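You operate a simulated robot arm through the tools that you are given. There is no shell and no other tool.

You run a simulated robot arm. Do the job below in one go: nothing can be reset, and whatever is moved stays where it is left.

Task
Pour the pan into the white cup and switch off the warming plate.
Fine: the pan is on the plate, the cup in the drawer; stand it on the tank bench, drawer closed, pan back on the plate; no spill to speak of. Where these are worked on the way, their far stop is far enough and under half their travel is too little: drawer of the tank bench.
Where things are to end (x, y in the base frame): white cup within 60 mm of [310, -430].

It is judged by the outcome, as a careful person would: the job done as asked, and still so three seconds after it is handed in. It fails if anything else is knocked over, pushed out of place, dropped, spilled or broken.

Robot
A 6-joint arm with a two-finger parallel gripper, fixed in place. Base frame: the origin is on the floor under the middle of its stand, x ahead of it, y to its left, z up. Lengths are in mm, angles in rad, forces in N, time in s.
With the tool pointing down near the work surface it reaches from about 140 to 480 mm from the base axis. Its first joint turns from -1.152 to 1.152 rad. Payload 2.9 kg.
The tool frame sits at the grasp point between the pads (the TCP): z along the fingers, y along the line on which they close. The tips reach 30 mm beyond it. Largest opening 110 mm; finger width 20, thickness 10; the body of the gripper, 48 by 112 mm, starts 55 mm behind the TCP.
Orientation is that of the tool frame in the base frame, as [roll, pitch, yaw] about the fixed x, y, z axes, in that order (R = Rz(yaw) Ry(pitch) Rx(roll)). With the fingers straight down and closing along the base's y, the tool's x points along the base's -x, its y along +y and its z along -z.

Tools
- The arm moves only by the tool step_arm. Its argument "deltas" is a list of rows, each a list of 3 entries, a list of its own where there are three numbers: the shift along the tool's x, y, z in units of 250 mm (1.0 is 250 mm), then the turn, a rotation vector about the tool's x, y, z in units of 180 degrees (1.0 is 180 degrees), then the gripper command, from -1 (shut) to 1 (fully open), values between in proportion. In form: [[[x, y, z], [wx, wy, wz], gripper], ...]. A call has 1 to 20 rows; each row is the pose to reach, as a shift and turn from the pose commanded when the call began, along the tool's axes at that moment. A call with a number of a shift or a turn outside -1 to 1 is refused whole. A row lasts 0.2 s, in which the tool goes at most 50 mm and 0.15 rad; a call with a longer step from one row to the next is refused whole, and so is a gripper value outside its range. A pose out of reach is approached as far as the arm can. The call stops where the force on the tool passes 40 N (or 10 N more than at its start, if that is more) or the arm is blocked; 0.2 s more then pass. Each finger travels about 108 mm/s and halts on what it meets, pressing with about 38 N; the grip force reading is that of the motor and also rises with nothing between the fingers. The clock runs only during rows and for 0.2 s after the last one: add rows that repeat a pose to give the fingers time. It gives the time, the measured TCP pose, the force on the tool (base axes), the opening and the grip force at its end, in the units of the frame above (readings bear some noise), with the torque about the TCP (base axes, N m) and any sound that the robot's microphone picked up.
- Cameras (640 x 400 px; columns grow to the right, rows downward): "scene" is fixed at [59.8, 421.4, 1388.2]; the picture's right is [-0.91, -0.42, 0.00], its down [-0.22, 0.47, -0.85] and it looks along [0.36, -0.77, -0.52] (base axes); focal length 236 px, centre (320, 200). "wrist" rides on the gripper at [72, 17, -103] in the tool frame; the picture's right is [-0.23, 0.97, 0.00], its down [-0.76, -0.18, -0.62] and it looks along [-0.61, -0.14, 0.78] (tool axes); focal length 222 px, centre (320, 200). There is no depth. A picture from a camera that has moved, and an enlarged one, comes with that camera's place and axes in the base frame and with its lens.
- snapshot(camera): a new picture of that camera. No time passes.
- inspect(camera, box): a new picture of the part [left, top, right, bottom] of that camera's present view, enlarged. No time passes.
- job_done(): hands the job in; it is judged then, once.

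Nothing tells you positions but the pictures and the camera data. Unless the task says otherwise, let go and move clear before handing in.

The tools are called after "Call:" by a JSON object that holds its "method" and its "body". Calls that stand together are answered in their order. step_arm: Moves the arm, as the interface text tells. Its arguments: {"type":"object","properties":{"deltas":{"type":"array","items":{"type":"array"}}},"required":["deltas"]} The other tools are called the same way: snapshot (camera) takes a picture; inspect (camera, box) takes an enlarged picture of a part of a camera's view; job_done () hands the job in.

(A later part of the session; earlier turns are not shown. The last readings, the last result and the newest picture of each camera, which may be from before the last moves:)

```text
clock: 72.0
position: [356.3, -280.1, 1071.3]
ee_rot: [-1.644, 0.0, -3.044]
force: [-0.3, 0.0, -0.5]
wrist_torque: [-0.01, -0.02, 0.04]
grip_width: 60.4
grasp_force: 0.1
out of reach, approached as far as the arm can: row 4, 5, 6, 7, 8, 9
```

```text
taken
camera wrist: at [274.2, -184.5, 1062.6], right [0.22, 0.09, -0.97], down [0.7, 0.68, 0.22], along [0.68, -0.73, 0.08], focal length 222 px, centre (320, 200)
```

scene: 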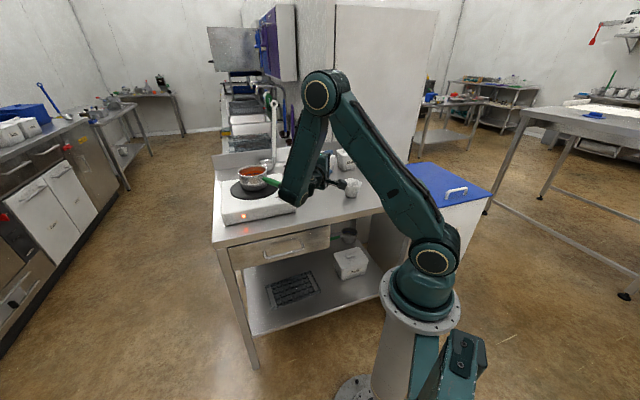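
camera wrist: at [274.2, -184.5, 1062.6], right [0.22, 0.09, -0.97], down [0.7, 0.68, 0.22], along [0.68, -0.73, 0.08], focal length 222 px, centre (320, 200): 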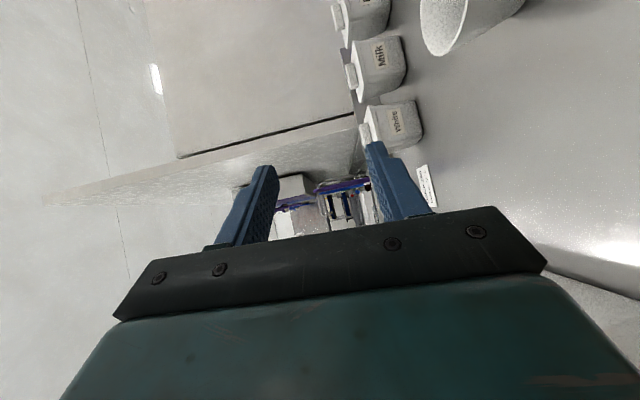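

The swing to the pour side runs into a wrist limit when the tool is horizontal, close in and low. I'll go back above the handle, tilt the tool to match the handle's slope, and check whether the low grasp posture itself is feasible.

Call:
{"method": "step_arm", "body": {"deltas": [[[-0.078, -0.009, -0.0595], [-0.0028, -0.0434, -0.0049], 0.1], [[-0.156, -0.018, -0.119], [-0.0056, -0.0868, -0.0098], 0.1], [[-0.234, -0.027, -0.1785], [-0.0084, -0.1302, -0.0147], 0.1], [[-0.312, -0.036, -0.238], [-0.0112, -0.1736, -0.0196], 0.1], [[-0.39, -0.045, -0.2975], [-0.0139, -0.2169, -0.0244], 0.1], [[-0.468, -0.054, -0.357], [-0.0167, -0.2603, -0.0293], 0.1], [[-0.546, -0.063, -0.4165], [-0.0195, -0.3037, -0.0342], 0.1], [[-0.624, -0.072, -0.476], [-0.0223, -0.3471, -0.0391], 0.1], [[-0.624, -0.072, -0.476], [-0.0223, -0.3471, -0.0391], 0.1]]}}

```text
clock: 74.0
position: [498.3, -149.3, 1096.3]
ee_rot: [-1.72, 0.0, -1.944]
force: [0.3, 0.9, -0.5]
wrist_torque: [0.0, -0.03, -0.02]
grip_width: 60.6
grasp_force: 0.0
```

The tool is aligned with the handle's slope. I'll go down to the left of the handle at handle height, with the fingers above and below its level.

Call:
{"method": "step_arm", "body": {"deltas": [[[-0.046, 0.087, 0.036], [0, 0, 0], 0.1], [[-0.092, 0.175, 0.071], [0, 0, 0], 0.1], [[-0.137, 0.262, 0.107], [0, 0, 0], 0.1], [[-0.183, 0.349, 0.142], [0, 0, 0], 0.1], [[-0.183, 0.349, 0.142], [0, 0, 0], 0.1]]}}

Call:
{"method": "snapshot", "body": {"camera": "wrist"}}

Call:
{"method": "inspect", "body": {"camera": "scene", "box": [205, 130, 365, 240]}}

```text
clock: 75.2
position: [536.3, -114.4, 1008.5]
ee_rot: [-1.722, 0.001, -1.946]
force: [1.1, 0.0, -0.2]
wrist_torque: [0.0, -0.01, -0.02]
grip_width: 60.5
grasp_force: 0.0
```

```text
taken
camera wrist: at [413.6, -143.1, 1008.4], right [-0.05, 0.27, -0.96], down [-0.27, 0.92, 0.27], along [0.96, 0.27, 0.02], focal length 222 px, centre (320, 200)
```

wrist: 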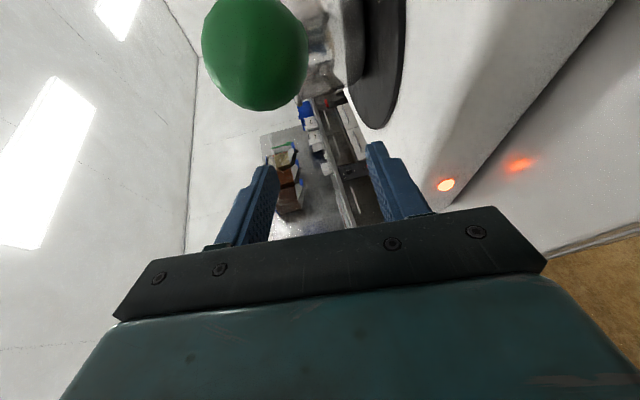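

```text
3.64 times, centred on (285, 185) of scene
camera zoom: at [59.8, 421.4, 1388.2], right [-0.91, -0.42, 0.0], down [-0.22, 0.47, -0.85], along [0.36, -0.77, -0.52], focal length 856 px, centre (447, 254)
```

zoom: 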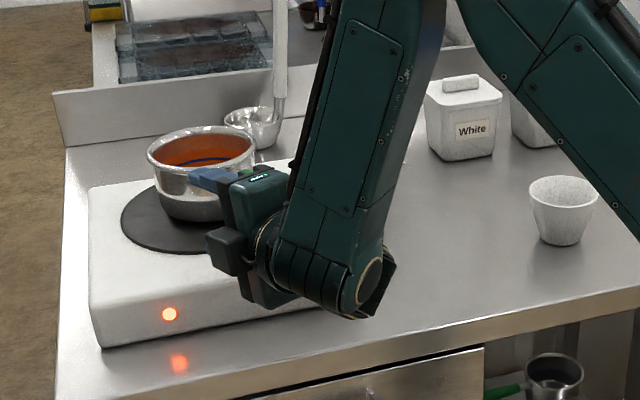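

The posture is reachable, and the handle tip is exactly level with the gripper (offset about 71 mm to the right). I'll slide right so the handle comes between the fingers.

Call:
{"method": "step_arm", "body": {"deltas": [[[0.07, 0, 0], [0, 0, 0], 0.1], [[0.14, 0, 0], [0, 0, 0], 0.1], [[0.21, 0, 0], [0, 0, 0], 0.1], [[0.284, 0, 0], [0, 0, 0], 0.1], [[0.284, 0, 0], [0, 0, 0], 0.1]]}}

Call:
{"method": "snapshot", "body": {"camera": "wrist"}}

Call:
{"method": "inspect", "body": {"camera": "scene", "box": [205, 130, 365, 240]}}

```text
clock: 76.5
position: [509.9, -180.3, 1008.4]
ee_rot: [-1.721, 0.0, -1.946]
force: [0.2, 0.2, 0.8]
wrist_torque: [0.02, 0.0, -0.02]
grip_width: 60.6
grasp_force: 0.0
```

```text
taken
camera wrist: at [386.2, -209.6, 1006.4], right [-0.05, 0.27, -0.96], down [-0.27, 0.92, 0.27], along [0.96, 0.27, 0.02], focal length 222 px, centre (320, 200)
```

wrist: 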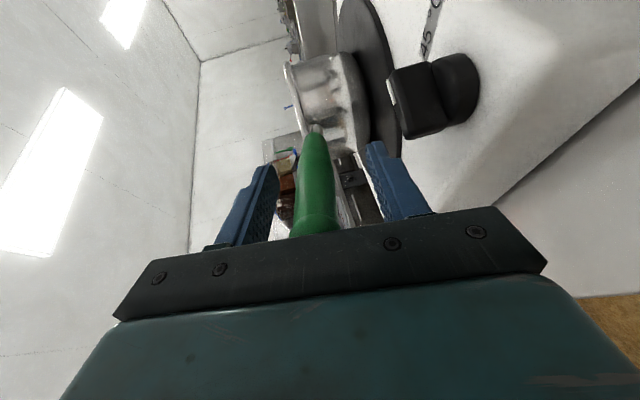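

```text
3.64 times, centred on (285, 185) of scene
camera zoom: at [59.8, 421.4, 1388.2], right [-0.91, -0.42, 0.0], down [-0.22, 0.47, -0.85], along [0.36, -0.77, -0.52], focal length 856 px, centre (447, 254)
```

zoom: 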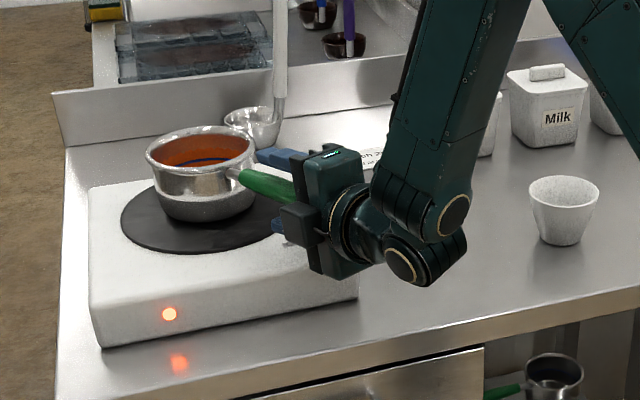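

Call:
{"method": "inspect", "body": {"camera": "wrist", "box": [220, 90, 440, 250]}}

Call:
{"method": "inspect", "body": {"camera": "scene", "box": [235, 160, 305, 215]}}

```text
2.50 times, centred on (330, 170) of wrist
camera zoom: at [386.2, -209.6, 1006.4], right [-0.05, 0.27, -0.96], down [-0.27, 0.92, 0.27], along [0.96, 0.27, 0.02], focal length 555 px, centre (295, 275)
```

zoom: 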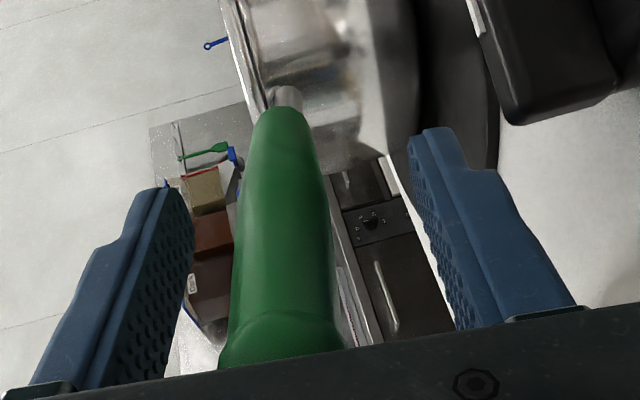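

```text
7.27 times, centred on (270, 188) of scene
camera zoom: at [59.8, 421.4, 1388.2], right [-0.91, -0.42, 0.0], down [-0.22, 0.47, -0.85], along [0.36, -0.77, -0.52], focal length 1713 px, centre (684, 291)
```

zoom: 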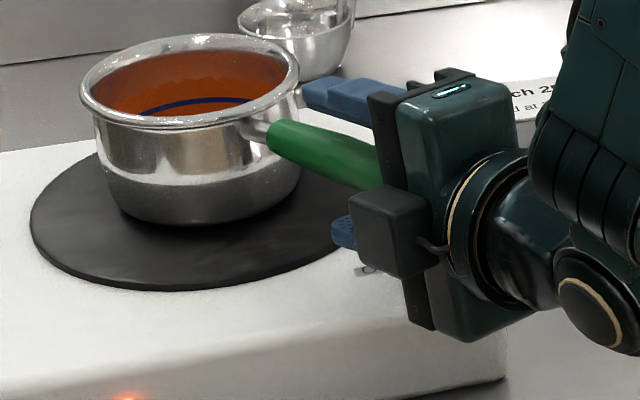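

The handle runs straight between the fingers, about 3 mm above centre. I'll raise by 3 mm and close.

Call:
{"method": "step_arm", "body": {"deltas": [[[0, -0.0112, 0], [0, 0, 0], 0.1], [[0, -0.0112, 0], [0, 0, 0], -0.2], [[0, -0.0112, 0], [0, 0, 0], -0.5], [[0, -0.0112, 0], [0, 0, 0], -1], [[0, -0.0112, 0], [0, 0, 0], -1]]}}

Call:
{"method": "inspect", "body": {"camera": "wrist", "box": [220, 90, 440, 250]}}

Call:
{"method": "inspect", "body": {"camera": "scene", "box": [235, 160, 305, 215]}}

```text
clock: 77.7
position: [512.2, -180.9, 1012.0]
ee_rot: [-1.715, -0.001, -1.946]
force: [3.1, -1.7, 8.8]
wrist_torque: [-0.82, -2.4, -0.21]
grip_width: 20.9
grasp_force: 37.5
```

```text
2.50 times, centred on (330, 170) of wrist
camera zoom: at [388.1, -210.5, 1010.6], right [-0.05, 0.26, -0.96], down [-0.27, 0.93, 0.26], along [0.96, 0.27, 0.03], focal length 555 px, centre (295, 275)
```

zoom: 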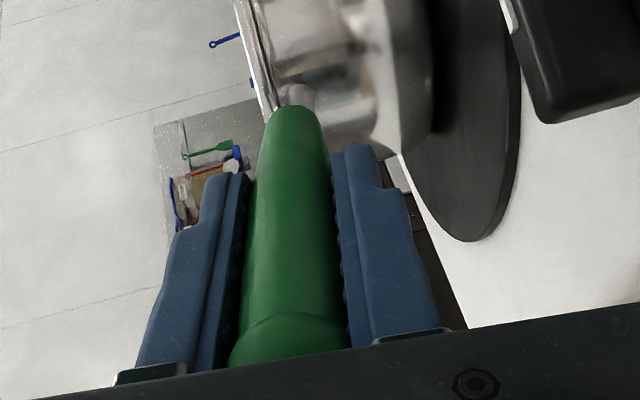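

```text
7.27 times, centred on (270, 188) of scene
camera zoom: at [59.7, 421.4, 1388.2], right [-0.91, -0.42, 0.0], down [-0.22, 0.47, -0.85], along [0.36, -0.77, -0.52], focal length 1713 px, centre (684, 291)
```

zoom: 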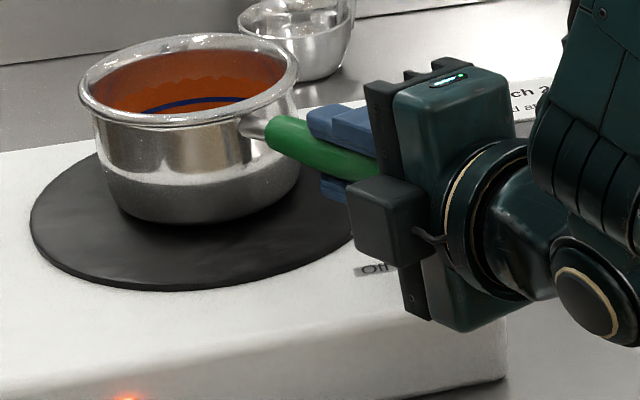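

Gripped at 21 mm, but there's a 2.5 N·m pitch torque: the tool is slightly nose-down relative to the handle. I'll relax by pitching the tool about 1° up.

Call:
{"method": "step_arm", "body": {"deltas": [[[0, 0, 0], [0.003, 0, 0], -1], [[0, 0, 0], [0.006, 0, 0], -1], [[0, 0, 0], [0.006, 0, 0], -1]]}}

```text
clock: 78.5
position: [510.5, -180.3, 1010.0]
ee_rot: [-1.7, -0.001, -1.946]
force: [-6.2, -0.3, 10.9]
wrist_torque: [-0.68, -1.94, -0.27]
grip_width: 21.1
grasp_force: 38.6
```

Call:
{"method": "step_arm", "body": {"deltas": [[[0, -0.004, -0.0005], [0, 0, 0], -1], [[0, -0.008, -0.001], [0, 0, 0], -1], [[0, -0.008, -0.001], [0, 0, 0], -1]]}}

```text
clock: 79.2
position: [510.9, -180.1, 1011.6]
ee_rot: [-1.702, -0.001, -1.947]
force: [3.3, -0.8, 4.9]
wrist_torque: [-0.5, -1.48, 0.0]
grip_width: 20.9
grasp_force: 38.1
```

Call:
{"method": "step_arm", "body": {"deltas": [[[0, -0.004, -0.0005], [0, 0, 0], -1], [[0, -0.008, -0.001], [0, 0, 0], -1], [[0, -0.012, -0.0016], [0, 0, 0], -1], [[0, -0.012, -0.0016], [0, 0, 0], -1]]}}

Call:
{"method": "inspect", "body": {"camera": "scene", "box": [235, 160, 305, 215]}}

```text
clock: 80.2
position: [511.1, -180.4, 1014.2]
ee_rot: [-1.707, -0.001, -1.945]
force: [0.2, 0.3, 0.6]
wrist_torque: [0.09, 0.35, 0.06]
grip_width: 20.9
grasp_force: 37.6
```

```text
7.27 times, centred on (270, 188) of scene
camera zoom: at [59.9, 421.4, 1388.2], right [-0.91, -0.42, 0.0], down [-0.22, 0.47, -0.85], along [0.36, -0.77, -0.52], focal length 1713 px, centre (684, 291)
```

zoom: 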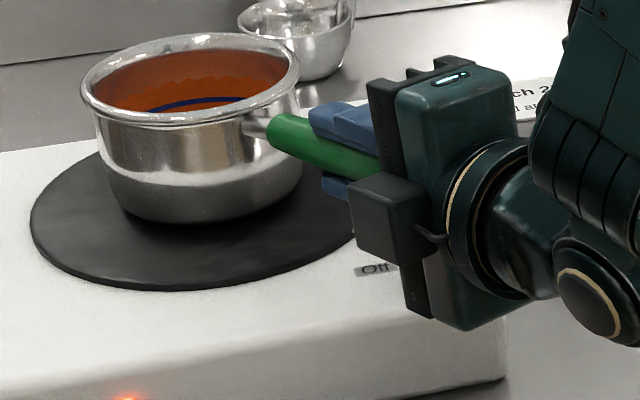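

Forces are nearly balanced. I'll lift a further 8 mm gently to take the pan's weight and check that the hold is firm.

Call:
{"method": "step_arm", "body": {"deltas": [[[0, -0.006, -0.0008], [0, 0, 0], -1], [[0, -0.012, -0.0016], [0, 0, 0], -1], [[0, -0.02, -0.0026], [0, 0, 0], -1], [[0, -0.032, -0.0042], [0, 0, 0], -1], [[0, -0.032, -0.0042], [0, 0, 0], -1]]}}

Call:
{"method": "inspect", "body": {"camera": "scene", "box": [235, 160, 305, 215]}}

Call:
{"method": "inspect", "body": {"camera": "wrist", "box": [220, 90, 440, 250]}}

```text
clock: 81.5
position: [510.4, -180.8, 1022.9]
ee_rot: [-1.704, 0.002, -1.945]
force: [0.3, 0.2, -4.0]
wrist_torque: [0.13, 0.39, -0.01]
grip_width: 20.5
grasp_force: 38.1
```

```text
7.27 times, centred on (270, 188) of scene
camera zoom: at [59.9, 421.4, 1388.2], right [-0.91, -0.42, 0.0], down [-0.22, 0.47, -0.85], along [0.36, -0.77, -0.52], focal length 1713 px, centre (684, 291)
```

zoom: 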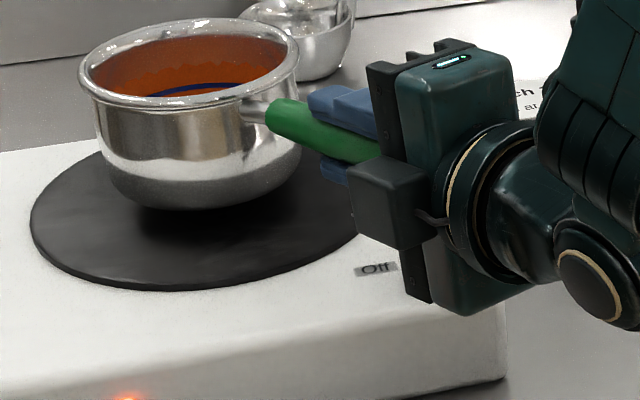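

```text
2.50 times, centred on (330, 170) of wrist
camera zoom: at [386.5, -210.5, 1019.6], right [-0.04, 0.26, -0.97], down [-0.27, 0.93, 0.26], along [0.96, 0.27, 0.04], focal length 555 px, centre (295, 275)
```

zoom: 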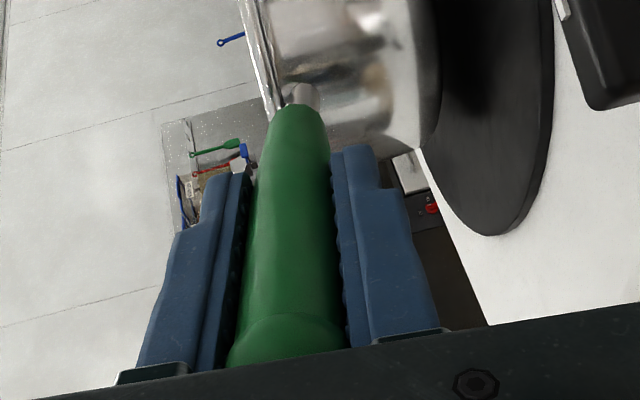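

The pan is lifted and firmly held (about 4 N, level). I'll raise it slowly to travel height.

Call:
{"method": "step_arm", "body": {"deltas": [[[0, -0.02, -0.0027], [0, 0, 0], -1], [[0, -0.06, -0.008], [0, 0, 0], -1], [[0, -0.12, -0.016], [0, 0, 0], -1], [[0, -0.18, -0.024], [0, 0, 0], -1], [[0, -0.24, -0.032], [0, 0, 0], -1], [[0, -0.3, -0.04], [0, 0, 0], -1], [[0, -0.34, -0.0453], [0, 0, 0], -1], [[0, -0.36, -0.048], [0, 0, 0], -1], [[0, -0.36, -0.048], [0, 0, 0], -1]]}}

Call:
{"method": "snapshot", "body": {"camera": "scene"}}

Call:
{"method": "inspect", "body": {"camera": "scene", "box": [225, 120, 325, 200]}}

```text
clock: 83.5
position: [512.7, -181.0, 1116.4]
ee_rot: [-1.701, 0.001, -1.945]
force: [0.5, -0.5, -3.2]
wrist_torque: [0.15, 0.42, -0.04]
grip_width: 21.0
grasp_force: 37.7
```

```text
taken
```

scene: 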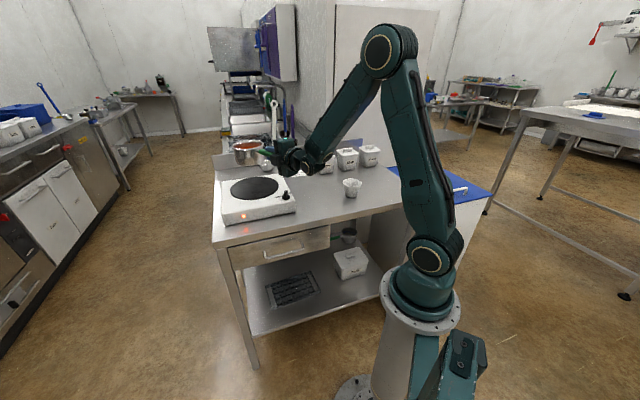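

```text
5.00 times, centred on (275, 160) of scene
camera zoom: at [59.9, 421.4, 1388.2], right [-0.91, -0.42, 0.0], down [-0.22, 0.47, -0.85], along [0.36, -0.77, -0.52], focal length 1178 px, centre (545, 400)
```

zoom: 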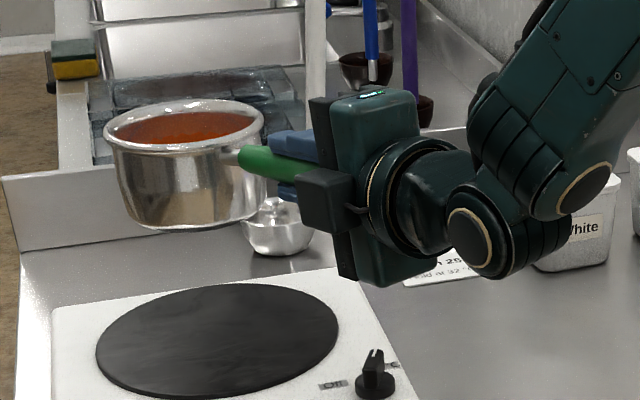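

The pan is level at travel height. I'll swing it slowly toward the cup, rotating only about the vertical, in stages.

Call:
{"method": "step_arm", "body": {"deltas": [[[0.0107, 0.001, -0.0075], [0, 0.0086, 0.0011], -1], [[0.0321, 0.003, -0.0225], [0, 0.0259, 0.0034], -1], [[0.0642, 0.0059, -0.045], [0, 0.0519, 0.0068], -1], [[0.1017, 0.0093, -0.0713], [0, 0.0822, 0.0108], -1], [[0.1392, 0.0128, -0.0976], [0, 0.1124, 0.0147], -1], [[0.1766, 0.0162, -0.1238], [0, 0.1427, 0.0187], -1], [[0.2087, 0.0192, -0.1463], [0, 0.1686, 0.0221], -1], [[0.2355, 0.0216, -0.1651], [0, 0.1903, 0.0249], -1], [[0.2542, 0.0234, -0.1782], [0, 0.2054, 0.0269], -1], [[0.2676, 0.0246, -0.1876], [0, 0.2162, 0.0283], -1], [[0.2676, 0.0246, -0.1876], [0, 0.2162, 0.0283], -1]]}}

Call:
{"method": "snapshot", "body": {"camera": "scene"}}

```text
clock: 85.8
position: [443.9, -226.1, 1112.9]
ee_rot: [-1.701, 0.0, -2.632]
force: [1.1, -0.1, -4.4]
wrist_torque: [0.38, 0.22, -0.01]
grip_width: 20.9
grasp_force: 38.2
```

```text
taken
```

scene: 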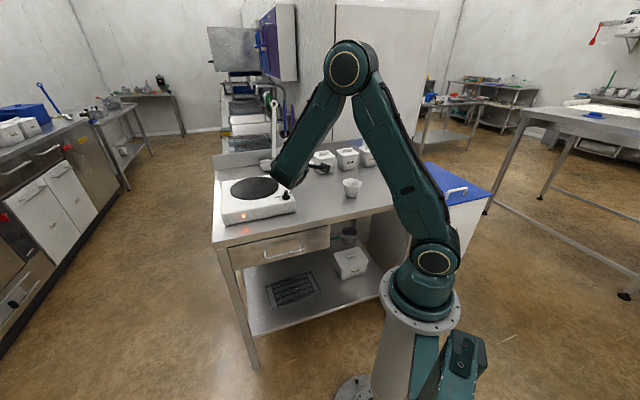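

Call:
{"method": "step_arm", "body": {"deltas": [[[0.0166, -0.0002, 0.0013], [0, 0.011, 0.0014], -1], [[0.0498, -0.0005, 0.0038], [0, 0.0331, 0.0043], -1], [[0.0913, -0.0009, 0.007], [0, 0.0606, 0.0079], -1], [[0.1328, -0.0014, 0.0102], [0, 0.0882, 0.0115], -1], [[0.1577, -0.0016, 0.0121], [0, 0.1047, 0.0137], -1], [[0.166, -0.0017, 0.0127], [0, 0.1102, 0.0144], -1], [[0.166, -0.0017, 0.0127], [0, 0.1102, 0.0144], -1]]}}

Call:
{"method": "snapshot", "body": {"camera": "scene"}}

Call:
{"method": "snapshot", "body": {"camera": "wrist"}}

```text
clock: 87.5
position: [407.5, -250.0, 1112.5]
ee_rot: [-1.703, -0.002, -2.981]
force: [0.9, 0.4, -4.0]
wrist_torque: [0.41, 0.08, -0.02]
grip_width: 20.6
grasp_force: 37.5
```

```text
taken
```

scene: 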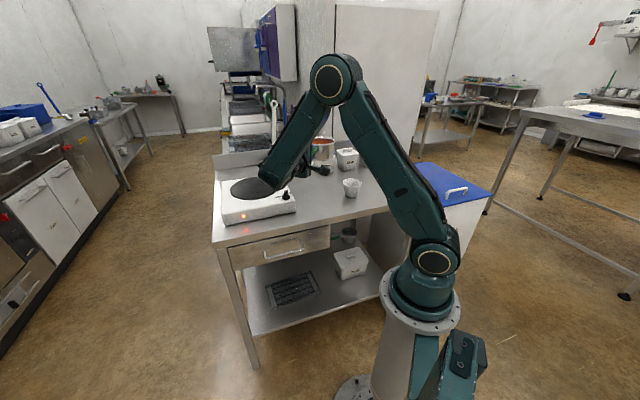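

```text
taken
camera wrist: at [320.2, -158.3, 1109.2], right [0.2, 0.16, -0.97], down [0.66, 0.71, 0.26], along [0.73, -0.69, 0.04], focal length 222 px, centre (320, 200)
```

wrist: 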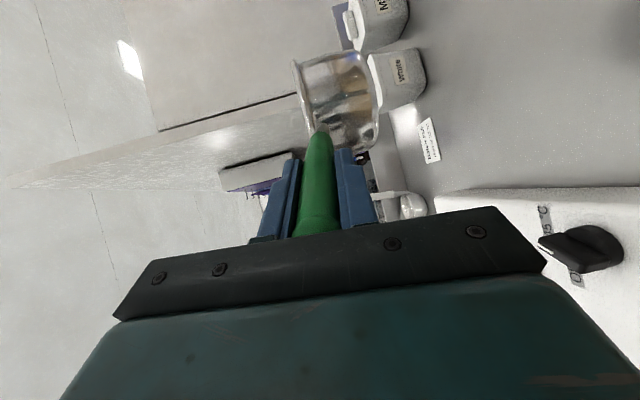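

Call:
{"method": "step_arm", "body": {"deltas": [[[0.0056, -0.0003, 0.0025], [0, 0.0044, 0.0006], -1], [[0.0174, -0.001, 0.0078], [0, 0.0138, 0.0018], -1], [[0.0313, -0.0018, 0.014], [0, 0.0248, 0.0032], -1], [[0.0466, -0.0027, 0.0208], [0, 0.0369, 0.0048], -1], [[0.0605, -0.0036, 0.0271], [0, 0.0479, 0.0063], -1], [[0.0695, -0.0041, 0.0311], [0, 0.0551, 0.0072], -1], [[0.0695, -0.0041, 0.0311], [0, 0.0551, 0.0072], -1]]}}

Call:
{"method": "inspect", "body": {"camera": "scene", "box": [230, 80, 400, 220]}}

```text
clock: 89.0
position: [390.7, -260.6, 1112.1]
ee_rot: [-1.706, -0.001, 3.13]
force: [0.1, -0.9, -3.3]
wrist_torque: [0.47, -0.03, 0.0]
grip_width: 20.8
grasp_force: 38.0
```

```text
2.86 times, centred on (315, 150) of scene
camera zoom: at [59.9, 421.3, 1388.2], right [-0.91, -0.42, 0.0], down [-0.22, 0.47, -0.85], along [0.36, -0.77, -0.52], focal length 673 px, centre (334, 343)
```

zoom: 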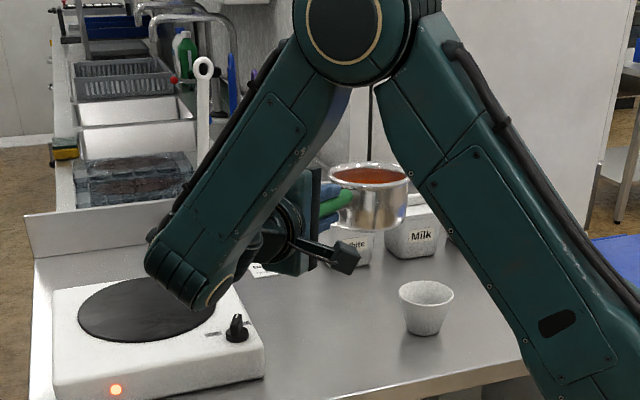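

Call:
{"method": "step_arm", "body": {"deltas": [[[0.003, -0.0003, 0.0021], [0, 0.0026, 0.0003], -1], [[0.0089, -0.0008, 0.0063], [0, 0.0077, 0.001], -1], [[0.0165, -0.0015, 0.0118], [0, 0.0143, 0.002], -1], [[0.0248, -0.0023, 0.0176], [0, 0.0215, 0.0029], -1], [[0.033, -0.0031, 0.0235], [0, 0.0287, 0.0039], -1], [[0.0413, -0.0038, 0.0294], [0, 0.0358, 0.0049], -1], [[0.049, -0.0046, 0.0349], [0, 0.0425, 0.0058], -1], [[0.0555, -0.0052, 0.0395], [0, 0.0481, 0.0066], -1], [[0.059, -0.0055, 0.042], [0, 0.0512, 0.007], -1], [[0.059, -0.0055, 0.042], [0, 0.0512, 0.007], -1]]}}

Call:
{"method": "inspect", "body": {"camera": "scene", "box": [230, 80, 400, 220]}}

Call:
{"method": "snapshot", "body": {"camera": "wrist"}}

```text
clock: 91.2
position: [367.3, -296.7, 1104.4]
ee_rot: [-1.729, 0.003, 2.994]
force: [0.3, 0.6, -3.1]
wrist_torque: [0.43, -0.09, 0.03]
grip_width: 20.9
grasp_force: 38.3
out of reach, approached as far as the arm can: row 2, 3, 4, 5, 6, 7, 8, 9, 10
```

```text
2.86 times, centred on (315, 150) of scene
camera zoom: at [59.9, 421.3, 1388.2], right [-0.91, -0.42, 0.0], down [-0.22, 0.47, -0.85], along [0.36, -0.77, -0.52], focal length 673 px, centre (334, 343)
```

zoom: 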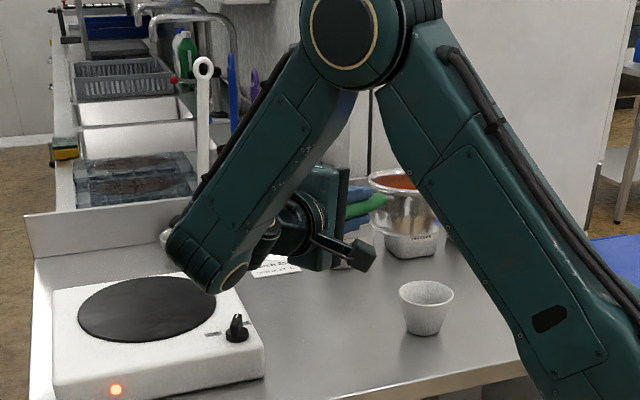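

```text
taken
camera wrist: at [311.3, -183.3, 1103.9], right [0.25, 0.12, -0.96], down [0.84, 0.47, 0.28], along [0.48, -0.87, 0.02], focal length 222 px, centre (320, 200)
```

wrist: 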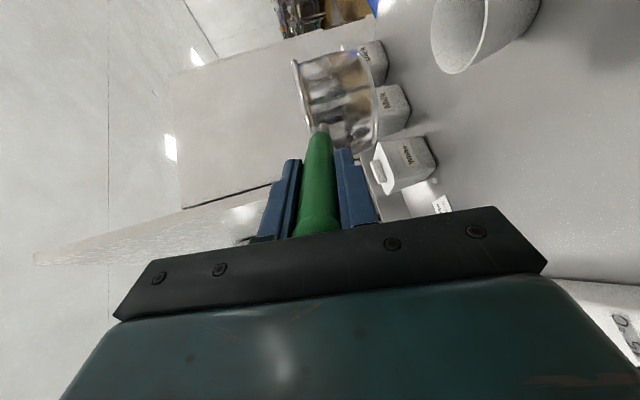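

The arm reached a wrist limit just past the −91° heading. I'll go back to heading −90°, where it was fine, and approach the cup by sideways translation instead.

Call:
{"method": "step_arm", "body": {"deltas": [[[-0.007, -0.0006, -0.016], [0.0008, -0.0047, -0.0007], -1], [[-0.021, -0.0017, -0.047], [0.0024, -0.014, -0.0022], -1], [[-0.035, -0.0028, -0.079], [0.004, -0.0234, -0.0037], -1], [[-0.05, -0.004, -0.114], [0.0057, -0.0336, -0.0053], -1], [[-0.062, -0.005, -0.142], [0.0071, -0.042, -0.0067], -1], [[-0.069, -0.0056, -0.158], [0.0079, -0.0467, -0.0074], -1], [[-0.069, -0.0056, -0.158], [0.0079, -0.0467, -0.0074], -1]]}}

```text
clock: 92.8
position: [389.0, -272.5, 1107.1]
ee_rot: [-1.693, -0.006, 3.124]
force: [0.1, -0.1, -4.0]
wrist_torque: [0.43, -0.01, -0.02]
grip_width: 20.8
grasp_force: 38.3
out of reach, approached as far as the arm can: row 1, 2, 3, 4, 5, 6, 7
```

Call:
{"method": "step_arm", "body": {"deltas": [[[-0.001, -0.001, -0.004], [0, -0.0039, -0.0005], -1], [[-0.003, -0.002, -0.012], [0, -0.0116, -0.0014], -1], [[-0.006, -0.004, -0.022], [0, -0.0212, -0.0026], -1], [[-0.009, -0.006, -0.034], [0, -0.0317, -0.0039], -1], [[-0.011, -0.007, -0.041], [0, -0.0386, -0.0047], -1], [[-0.011, -0.007, -0.041], [0, -0.0386, -0.0047], -1]]}}

Call:
{"method": "snapshot", "body": {"camera": "scene"}}

```text
clock: 94.2
position: [391.6, -263.9, 1113.5]
ee_rot: [-1.68, -0.009, -3.046]
force: [0.2, -0.1, -3.9]
wrist_torque: [0.44, 0.06, -0.01]
grip_width: 20.8
grasp_force: 37.6
```

```text
taken
```

scene: 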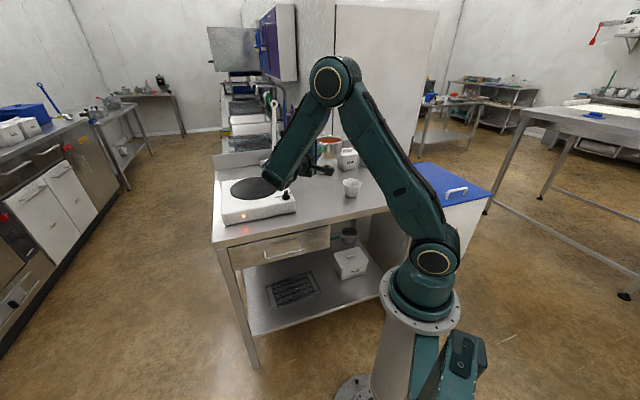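

I understand the limit now (a wrist joint near alignment when the heading passes about −91°). I'll stay at heading ≈ −86° and shift sideways toward the cup, re-levelling the pan slightly.

Call:
{"method": "step_arm", "body": {"deltas": [[[0.011, 0.0002, -0.0016], [-0.0004, 0.0004, 0], -1], [[0.036, 0.0006, -0.0054], [-0.0012, 0.0014, 0.0002], -1], [[0.07, 0.0012, -0.0105], [-0.0023, 0.0027, 0.0003], -1], [[0.107, 0.0018, -0.0159], [-0.0035, 0.0042, 0.0005], -1], [[0.143, 0.0024, -0.0213], [-0.0047, 0.0056, 0.0006], -1], [[0.177, 0.0029, -0.0264], [-0.0058, 0.0069, 0.0008], -1], [[0.202, 0.0033, -0.0302], [-0.0066, 0.0079, 0.0009], -1], [[0.213, 0.0035, -0.0318], [-0.007, 0.0083, 0.0009], -1], [[0.213, 0.0035, -0.0318], [-0.007, 0.0083, 0.0009], -1]]}}

Call:
{"method": "inspect", "body": {"camera": "scene", "box": [260, 90, 400, 210]}}

Call:
{"method": "snapshot", "body": {"camera": "wrist"}}

```text
clock: 96.2
position: [338.3, -258.9, 1113.2]
ee_rot: [-1.701, -0.009, -3.074]
force: [0.1, 0.9, -3.3]
wrist_torque: [0.44, 0.01, 0.0]
grip_width: 20.8
grasp_force: 37.5
```

```text
3.33 times, centred on (330, 150) of scene
camera zoom: at [59.9, 421.3, 1388.2], right [-0.91, -0.42, 0.0], down [-0.22, 0.47, -0.85], along [0.36, -0.77, -0.52], focal length 785 px, centre (287, 367)
```

zoom: 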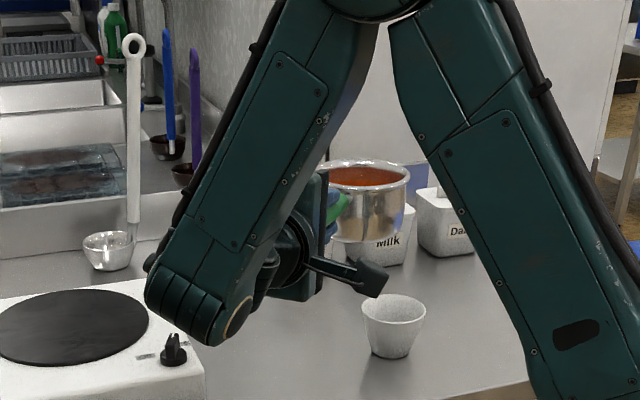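

```text
taken
camera wrist: at [259.6, -161.4, 1110.8], right [0.21, 0.14, -0.97], down [0.72, 0.65, 0.25], along [0.66, -0.75, 0.03], focal length 222 px, centre (320, 200)
```

wrist: 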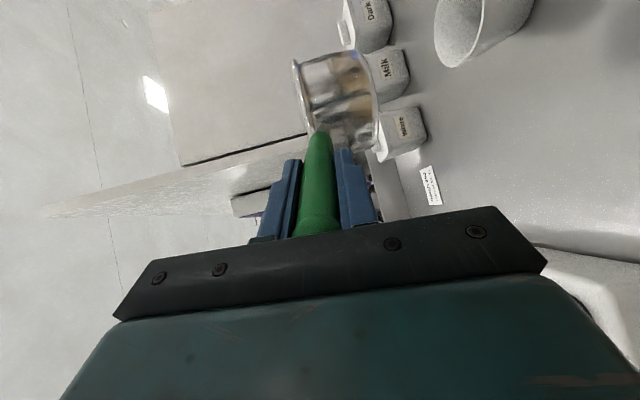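

That works: the pan is level beside and above the cup. I'll lower it to pouring height.

Call:
{"method": "step_arm", "body": {"deltas": [[[0, 0.02, 0.0026], [0, 0, 0], -1], [[0, 0.07, 0.0092], [0, 0, 0], -1], [[0, 0.13, 0.0171], [0, 0, 0], -1], [[0, 0.19, 0.025], [0, 0, 0], -1], [[0, 0.24, 0.0315], [0, 0, 0], -1], [[0, 0.27, 0.0354], [0, 0, 0], -1], [[0, 0.27, 0.0354], [0, 0, 0], -1]]}}

Call:
{"method": "inspect", "body": {"camera": "scene", "box": [290, 110, 390, 210]}}

Call:
{"method": "snapshot", "body": {"camera": "wrist"}}

```text
clock: 97.8
position: [338.1, -259.6, 1042.8]
ee_rot: [-1.699, -0.01, -3.071]
force: [0.4, 0.1, -3.1]
wrist_torque: [0.43, 0.06, 0.01]
grip_width: 20.7
grasp_force: 38.4
```

```text
4.00 times, centred on (340, 160) of scene
camera zoom: at [59.9, 421.3, 1388.2], right [-0.91, -0.42, 0.0], down [-0.22, 0.47, -0.85], along [0.36, -0.77, -0.52], focal length 942 px, centre (240, 360)
```

zoom: 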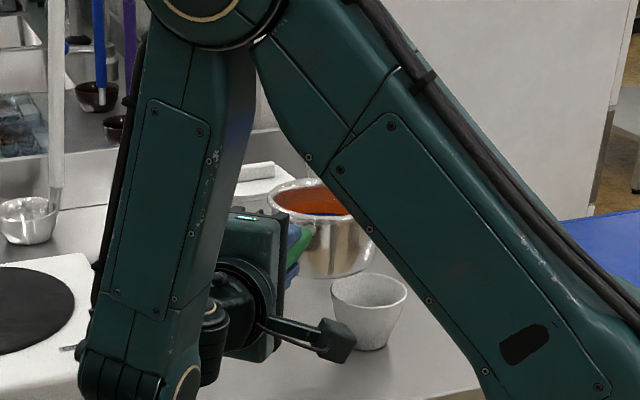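

```text
taken
camera wrist: at [258.7, -160.7, 1041.1], right [0.21, 0.14, -0.97], down [0.72, 0.65, 0.25], along [0.66, -0.75, 0.03], focal length 222 px, centre (320, 200)
```

wrist: 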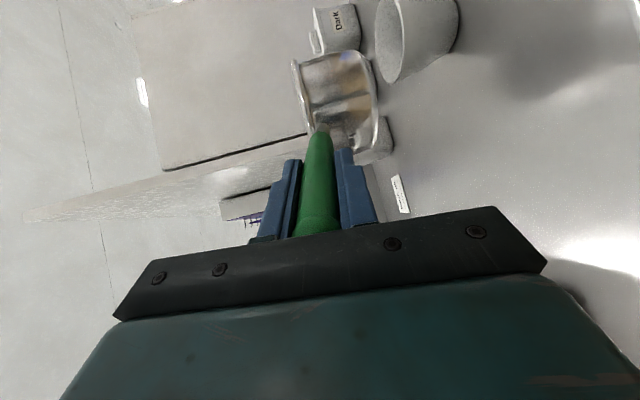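

Call:
{"method": "inspect", "body": {"camera": "wrist", "box": [260, 0, 480, 170]}}

Call:
{"method": "inspect", "body": {"camera": "scene", "box": [315, 145, 365, 200]}}

```text
2.35 times, centred on (370, 85) of wrist
camera zoom: at [258.7, -160.7, 1041.1], right [0.21, 0.14, -0.97], down [0.72, 0.65, 0.25], along [0.66, -0.75, 0.03], focal length 523 px, centre (202, 471)
```

zoom: 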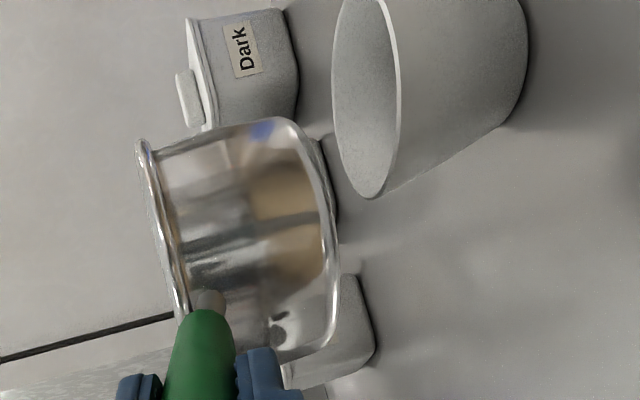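

```text
7.27 times, centred on (340, 172) of scene
camera zoom: at [59.9, 421.3, 1388.2], right [-0.91, -0.42, 0.0], down [-0.22, 0.47, -0.85], along [0.36, -0.77, -0.52], focal length 1713 px, centre (174, 400)
```

zoom: 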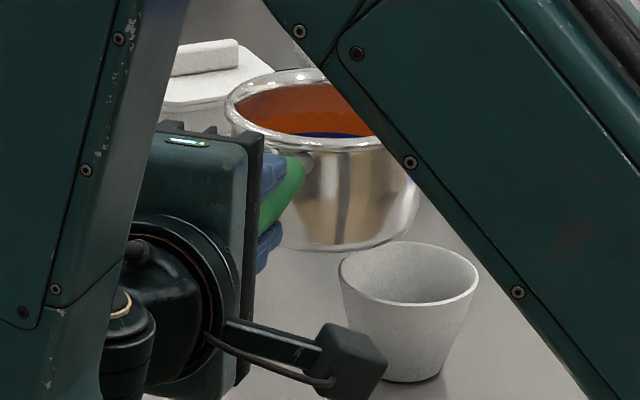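

Everything lines up: the pan's right lip will come over the cup centre as it rolls. I'll start rolling the pan to the right, slowly, first to 30°.

Call:
{"method": "step_arm", "body": {"deltas": [[[0, 0, 0], [0, 0, 0.008], -1], [[0, 0, 0], [0, 0, 0.022], -1], [[0, 0, 0], [0, 0, 0.04], -1], [[0, 0, 0], [0, 0, 0.06], -1], [[0, 0, 0], [0, 0, 0.08], -1], [[0, 0, 0], [0, 0, 0.1], -1], [[0, 0, 0], [0, 0, 0.12], -1], [[0, 0, 0], [0, 0, 0.14], -1], [[0, 0, 0], [0, 0, 0.155], -1], [[0, 0, 0], [0, 0, 0.1667], -1], [[0, 0, 0], [0, 0, 0.1667], -1]]}}

Call:
{"method": "inspect", "body": {"camera": "scene", "box": [315, 145, 365, 200]}}

Call:
{"method": "snapshot", "body": {"camera": "wrist"}}

```text
clock: 100.2
position: [337.3, -259.1, 1044.0]
ee_rot: [-1.719, 0.511, 3.136]
force: [0.5, -0.1, -3.0]
wrist_torque: [0.43, 0.12, 0.01]
grip_width: 21.0
grasp_force: 37.8
```

```text
7.27 times, centred on (340, 172) of scene
camera zoom: at [59.9, 421.3, 1388.2], right [-0.91, -0.42, 0.0], down [-0.22, 0.47, -0.85], along [0.36, -0.77, -0.52], focal length 1713 px, centre (174, 400)
```

zoom: 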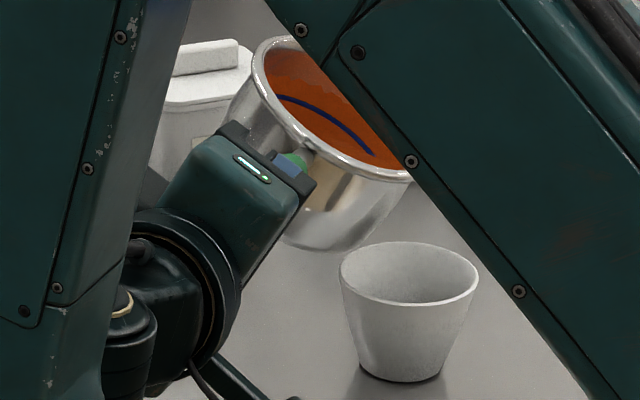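

```text
taken
camera wrist: at [275.7, -155.4, 1007.6], right [0.67, 0.14, -0.73], down [0.54, 0.59, 0.61], along [0.51, -0.8, 0.32], focal length 222 px, centre (320, 200)
```

wrist: 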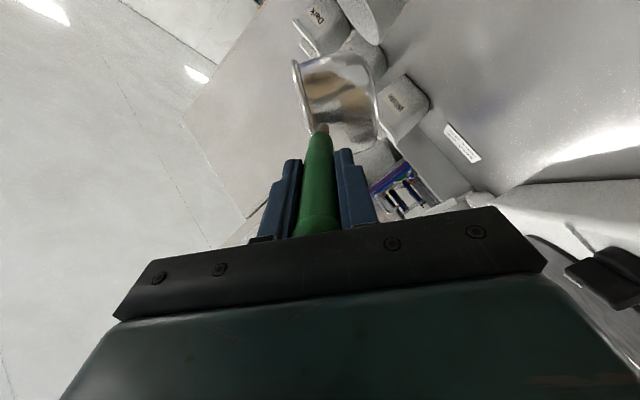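

Call:
{"method": "step_arm", "body": {"deltas": [[[0, 0, 0], [0, 0, 0.006], -1], [[0, 0, 0], [0, 0, 0.016], -1], [[0, 0, 0], [0, 0, 0.026], -1], [[0, 0, 0], [0, 0, 0.036], -1], [[0, 0, 0], [0, 0, 0.046], -1], [[0, 0, 0], [0, 0, 0.056], -1], [[0, 0, 0], [0, 0, 0.062], -1], [[0, 0, 0], [0, 0, 0.0667], -1], [[0, 0, 0], [0, 0, 0.0667], -1]]}}

Call:
{"method": "inspect", "body": {"camera": "scene", "box": [315, 145, 365, 200]}}

```text
clock: 102.2
position: [337.3, -261.3, 1044.3]
ee_rot: [-1.743, 0.717, 3.097]
force: [0.3, 1.2, -3.7]
wrist_torque: [0.45, 0.07, 0.01]
grip_width: 20.8
grasp_force: 38.2
```

```text
7.27 times, centred on (340, 172) of scene
camera zoom: at [59.9, 421.3, 1388.2], right [-0.91, -0.42, 0.0], down [-0.22, 0.47, -0.85], along [0.36, -0.77, -0.52], focal length 1713 px, centre (174, 400)
```

zoom: 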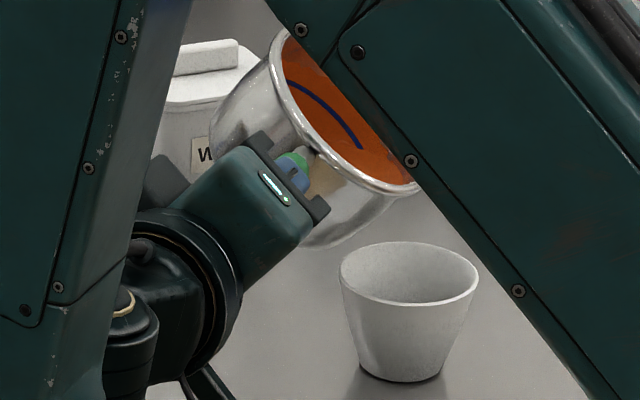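

Still no flow at 42°; the liquid is moving toward the lip. I'll continue slowly to 52°.

Call:
{"method": "step_arm", "body": {"deltas": [[[0, 0, 0], [0, 0, 0.004], -1], [[0, 0, 0], [0, 0, 0.011], -1], [[0, 0, 0], [0, 0, 0.018], -1], [[0, 0, 0], [0, 0, 0.025], -1], [[0, 0, 0], [0, 0, 0.032], -1], [[0, 0, 0], [0, 0, 0.039], -1], [[0, 0, 0], [0, 0, 0.046], -1], [[0, 0, 0], [0, 0, 0.052], -1], [[0, 0, 0], [0, 0, 0.0556], -1], [[0, 0, 0], [0, 0, 0.0556], -1], [[0, 0, 0], [0, 0, 0.0556], -1]]}}

Call:
{"method": "inspect", "body": {"camera": "scene", "box": [315, 145, 365, 200]}}

```text
clock: 104.7
position: [336.6, -258.8, 1043.9]
ee_rot: [-1.776, 0.888, 3.049]
force: [-0.1, 0.5, -3.5]
wrist_torque: [0.44, 0.08, 0.0]
grip_width: 20.9
grasp_force: 37.6
```

```text
7.27 times, centred on (340, 172) of scene
camera zoom: at [59.9, 421.3, 1388.2], right [-0.91, -0.42, 0.0], down [-0.22, 0.47, -0.85], along [0.36, -0.77, -0.52], focal length 1713 px, centre (174, 400)
```

zoom: 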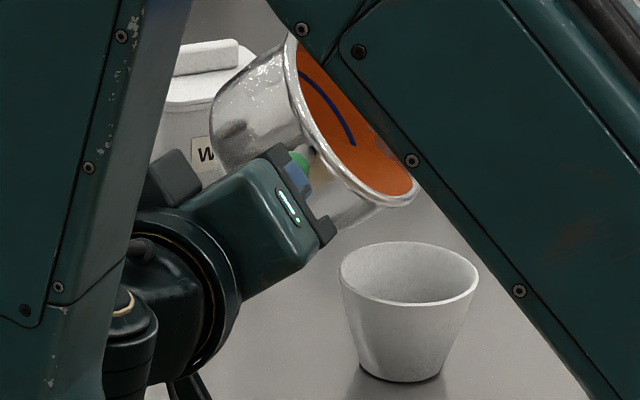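

The liquid is right at the lip at 52°. I'll lower slightly and go on very gently while keeping the lip over the cup.

Call:
{"method": "step_arm", "body": {"deltas": [[[0.012, 0.0034, 0.0016], [0, 0, 0], -1], [[0.03, 0.008, 0.0037], [0, 0, 0], -1], [[0.0498, 0.0135, 0.0062], [0, 0, 0.003], -1], [[0.0498, 0.0135, 0.0062], [0, 0, 0.009], -1], [[0.0498, 0.0135, 0.0062], [0, 0, 0.015], -1], [[0.0498, 0.0135, 0.0062], [0, 0, 0.021], -1], [[0.0498, 0.0135, 0.0062], [0, 0, 0.027], -1], [[0.0498, 0.0135, 0.0062], [0, 0, 0.0333], -1], [[0.0498, 0.0135, 0.0062], [0, 0, 0.0333], -1], [[0.0498, 0.0135, 0.0062], [0, 0, 0.0333], -1], [[0.0498, 0.0135, 0.0062], [0, 0, 0.0333], -1]]}}

Call:
{"method": "inspect", "body": {"camera": "scene", "box": [315, 145, 365, 200]}}

```text
clock: 107.0
position: [333.2, -260.6, 1032.8]
ee_rot: [-1.806, 0.993, 3.008]
force: [-0.1, 0.0, -2.6]
wrist_torque: [0.4, 0.14, 0.04]
grip_width: 20.7
grasp_force: 38.2
```

```text
7.27 times, centred on (340, 172) of scene
camera zoom: at [59.9, 421.3, 1388.2], right [-0.91, -0.42, 0.0], down [-0.22, 0.47, -0.85], along [0.36, -0.77, -0.52], focal length 1713 px, centre (174, 400)
```

zoom: 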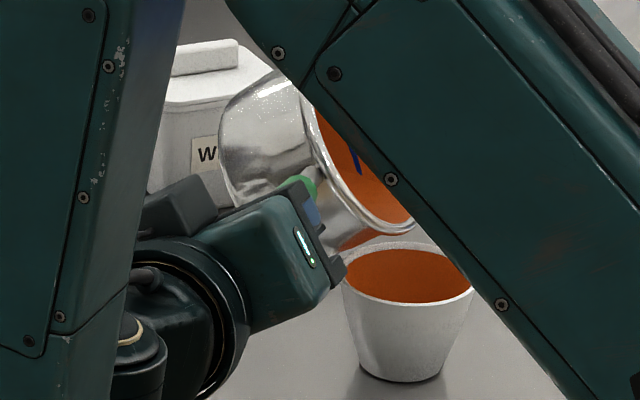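

Liquid has flowed into the cup. I'll hold and check the level and what remains in the pan.

Call:
{"method": "inspect", "body": {"camera": "scene", "box": [338, 172, 358, 202]}}

Call:
{"method": "snapshot", "body": {"camera": "wrist"}}

Call:
{"method": "inspect", "body": {"camera": "scene", "box": [332, 155, 352, 175]}}

```text
13.33 times, centred on (348, 187) of scene
camera zoom: at [59.9, 421.3, 1388.2], right [-0.91, -0.42, 0.0], down [-0.22, 0.47, -0.85], along [0.36, -0.77, -0.52], focal length 3140 px, centre (-53, 373)
```

zoom: 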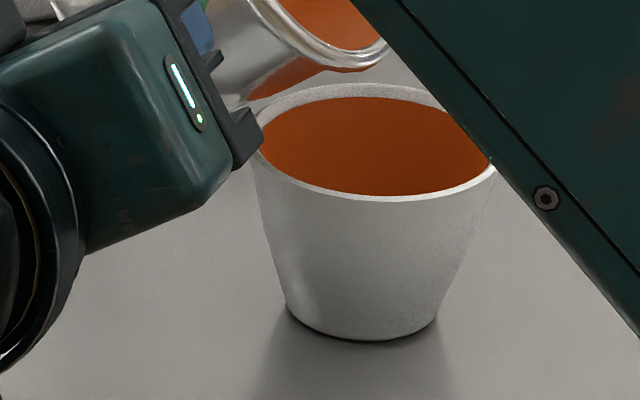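

```text
taken
camera wrist: at [301.1, -152.0, 975.9], right [0.94, 0.11, -0.33], down [0.22, 0.54, 0.81], along [0.26, -0.84, 0.48], focal length 222 px, centre (320, 200)
```

wrist: 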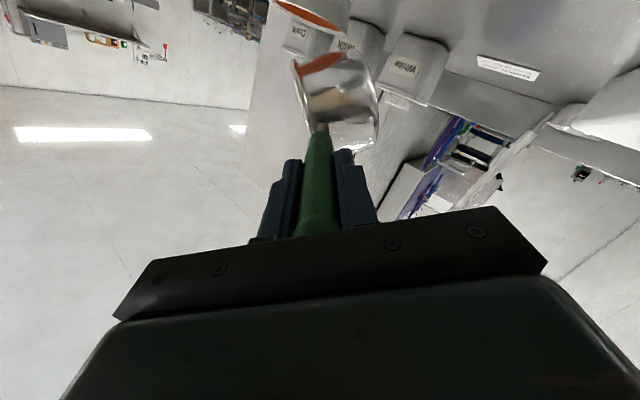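

```text
16.00 times, centred on (342, 165) of scene
camera zoom: at [59.9, 421.3, 1388.2], right [-0.91, -0.42, 0.0], down [-0.22, 0.47, -0.85], along [0.36, -0.77, -0.52], focal length 3768 px, centre (-32, 760)
```

zoom: 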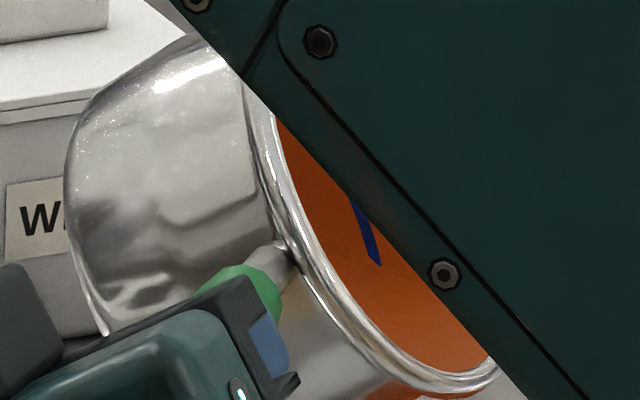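

The cup already looks well filled, so I'll tip the pan back a bit to stop any flow and assess.

Call:
{"method": "step_arm", "body": {"deltas": [[[0, 0, 0], [0, 0, -0.02], -1], [[0, 0, 0], [0, 0, -0.05], -1], [[0, 0, 0], [0, 0, -0.08], -1], [[0, 0, 0], [0, 0, -0.1], -1]]}}

Call:
{"method": "inspect", "body": {"camera": "scene", "box": [338, 172, 358, 202]}}

Call:
{"method": "inspect", "body": {"camera": "scene", "box": [315, 145, 365, 200]}}

```text
clock: 108.0
position: [331.5, -261.5, 1033.0]
ee_rot: [-1.739, 0.68, 3.103]
force: [0.4, -0.1, -3.5]
wrist_torque: [0.43, 0.11, 0.04]
grip_width: 20.9
grasp_force: 38.3
```

```text
13.33 times, centred on (348, 187) of scene
camera zoom: at [59.9, 421.3, 1388.2], right [-0.91, -0.42, 0.0], down [-0.22, 0.47, -0.85], along [0.36, -0.77, -0.52], focal length 3140 px, centre (-53, 373)
```

zoom: 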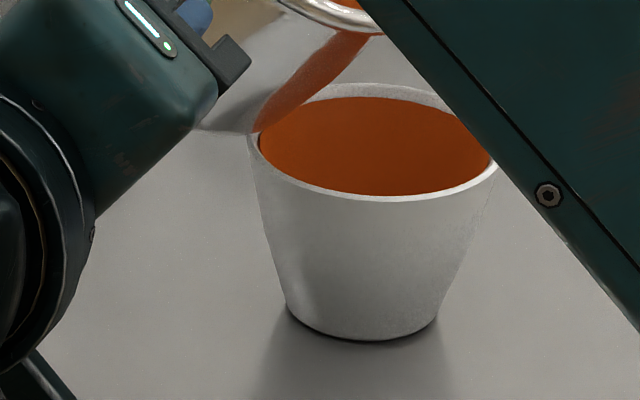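

```text
7.27 times, centred on (340, 172) of scene
camera zoom: at [59.9, 421.3, 1388.2], right [-0.91, -0.42, 0.0], down [-0.22, 0.47, -0.85], along [0.36, -0.77, -0.52], focal length 1713 px, centre (174, 400)
```

zoom: 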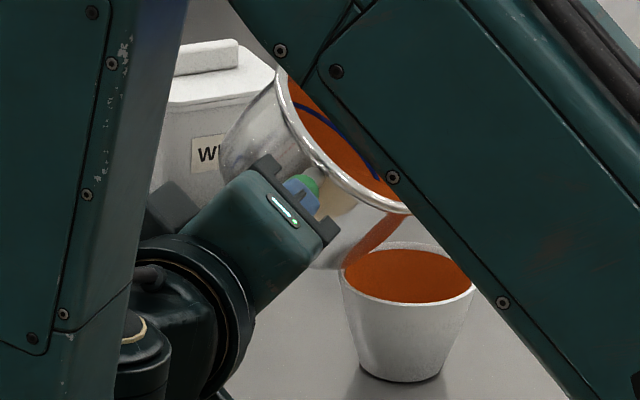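

The level in the cup is just a few millimetres below its rim. I'll roll the pan back level and look into it to see how much is left.

Call:
{"method": "step_arm", "body": {"deltas": [[[0, 0, 0], [0, 0, -0.03], -1], [[0, 0, 0], [0, 0, -0.06], -1], [[0, 0, 0], [0, 0, -0.09], -1], [[0, 0, 0], [0, 0, -0.12], -1], [[0, 0, 0], [0, 0, -0.15], -1], [[0, 0, 0], [0, 0, -0.18], -1], [[0, 0, 0], [0, 0, -0.205], -1], [[0, 0, 0], [0, 0, -0.2222], -1], [[0, 0, 0], [0, 0, -0.2222], -1]]}}

Call:
{"method": "inspect", "body": {"camera": "scene", "box": [315, 145, 365, 200]}}

Call:
{"method": "inspect", "body": {"camera": "scene", "box": [332, 155, 350, 170]}}

```text
clock: 110.0
position: [331.1, -261.6, 1032.3]
ee_rot: [-1.7, -0.008, -3.073]
force: [-0.3, -0.7, -3.3]
wrist_torque: [0.36, 0.04, -0.02]
grip_width: 20.9
grasp_force: 38.1
```

```text
7.27 times, centred on (340, 172) of scene
camera zoom: at [59.9, 421.3, 1388.2], right [-0.91, -0.42, 0.0], down [-0.22, 0.47, -0.85], along [0.36, -0.77, -0.52], focal length 1713 px, centre (174, 400)
```

zoom: 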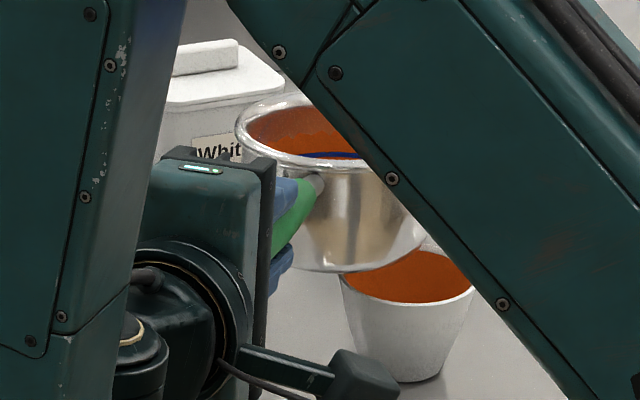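

```text
16.00 times, centred on (341, 162) of scene
camera zoom: at [59.9, 421.3, 1388.2], right [-0.91, -0.42, 0.0], down [-0.22, 0.47, -0.85], along [0.36, -0.77, -0.52], focal length 3768 px, centre (-16, 800)
```

zoom: 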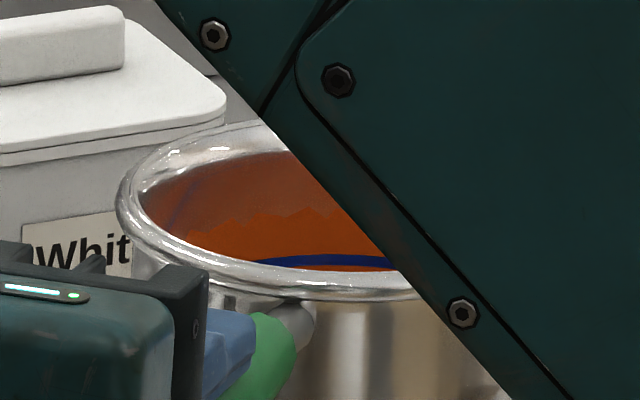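

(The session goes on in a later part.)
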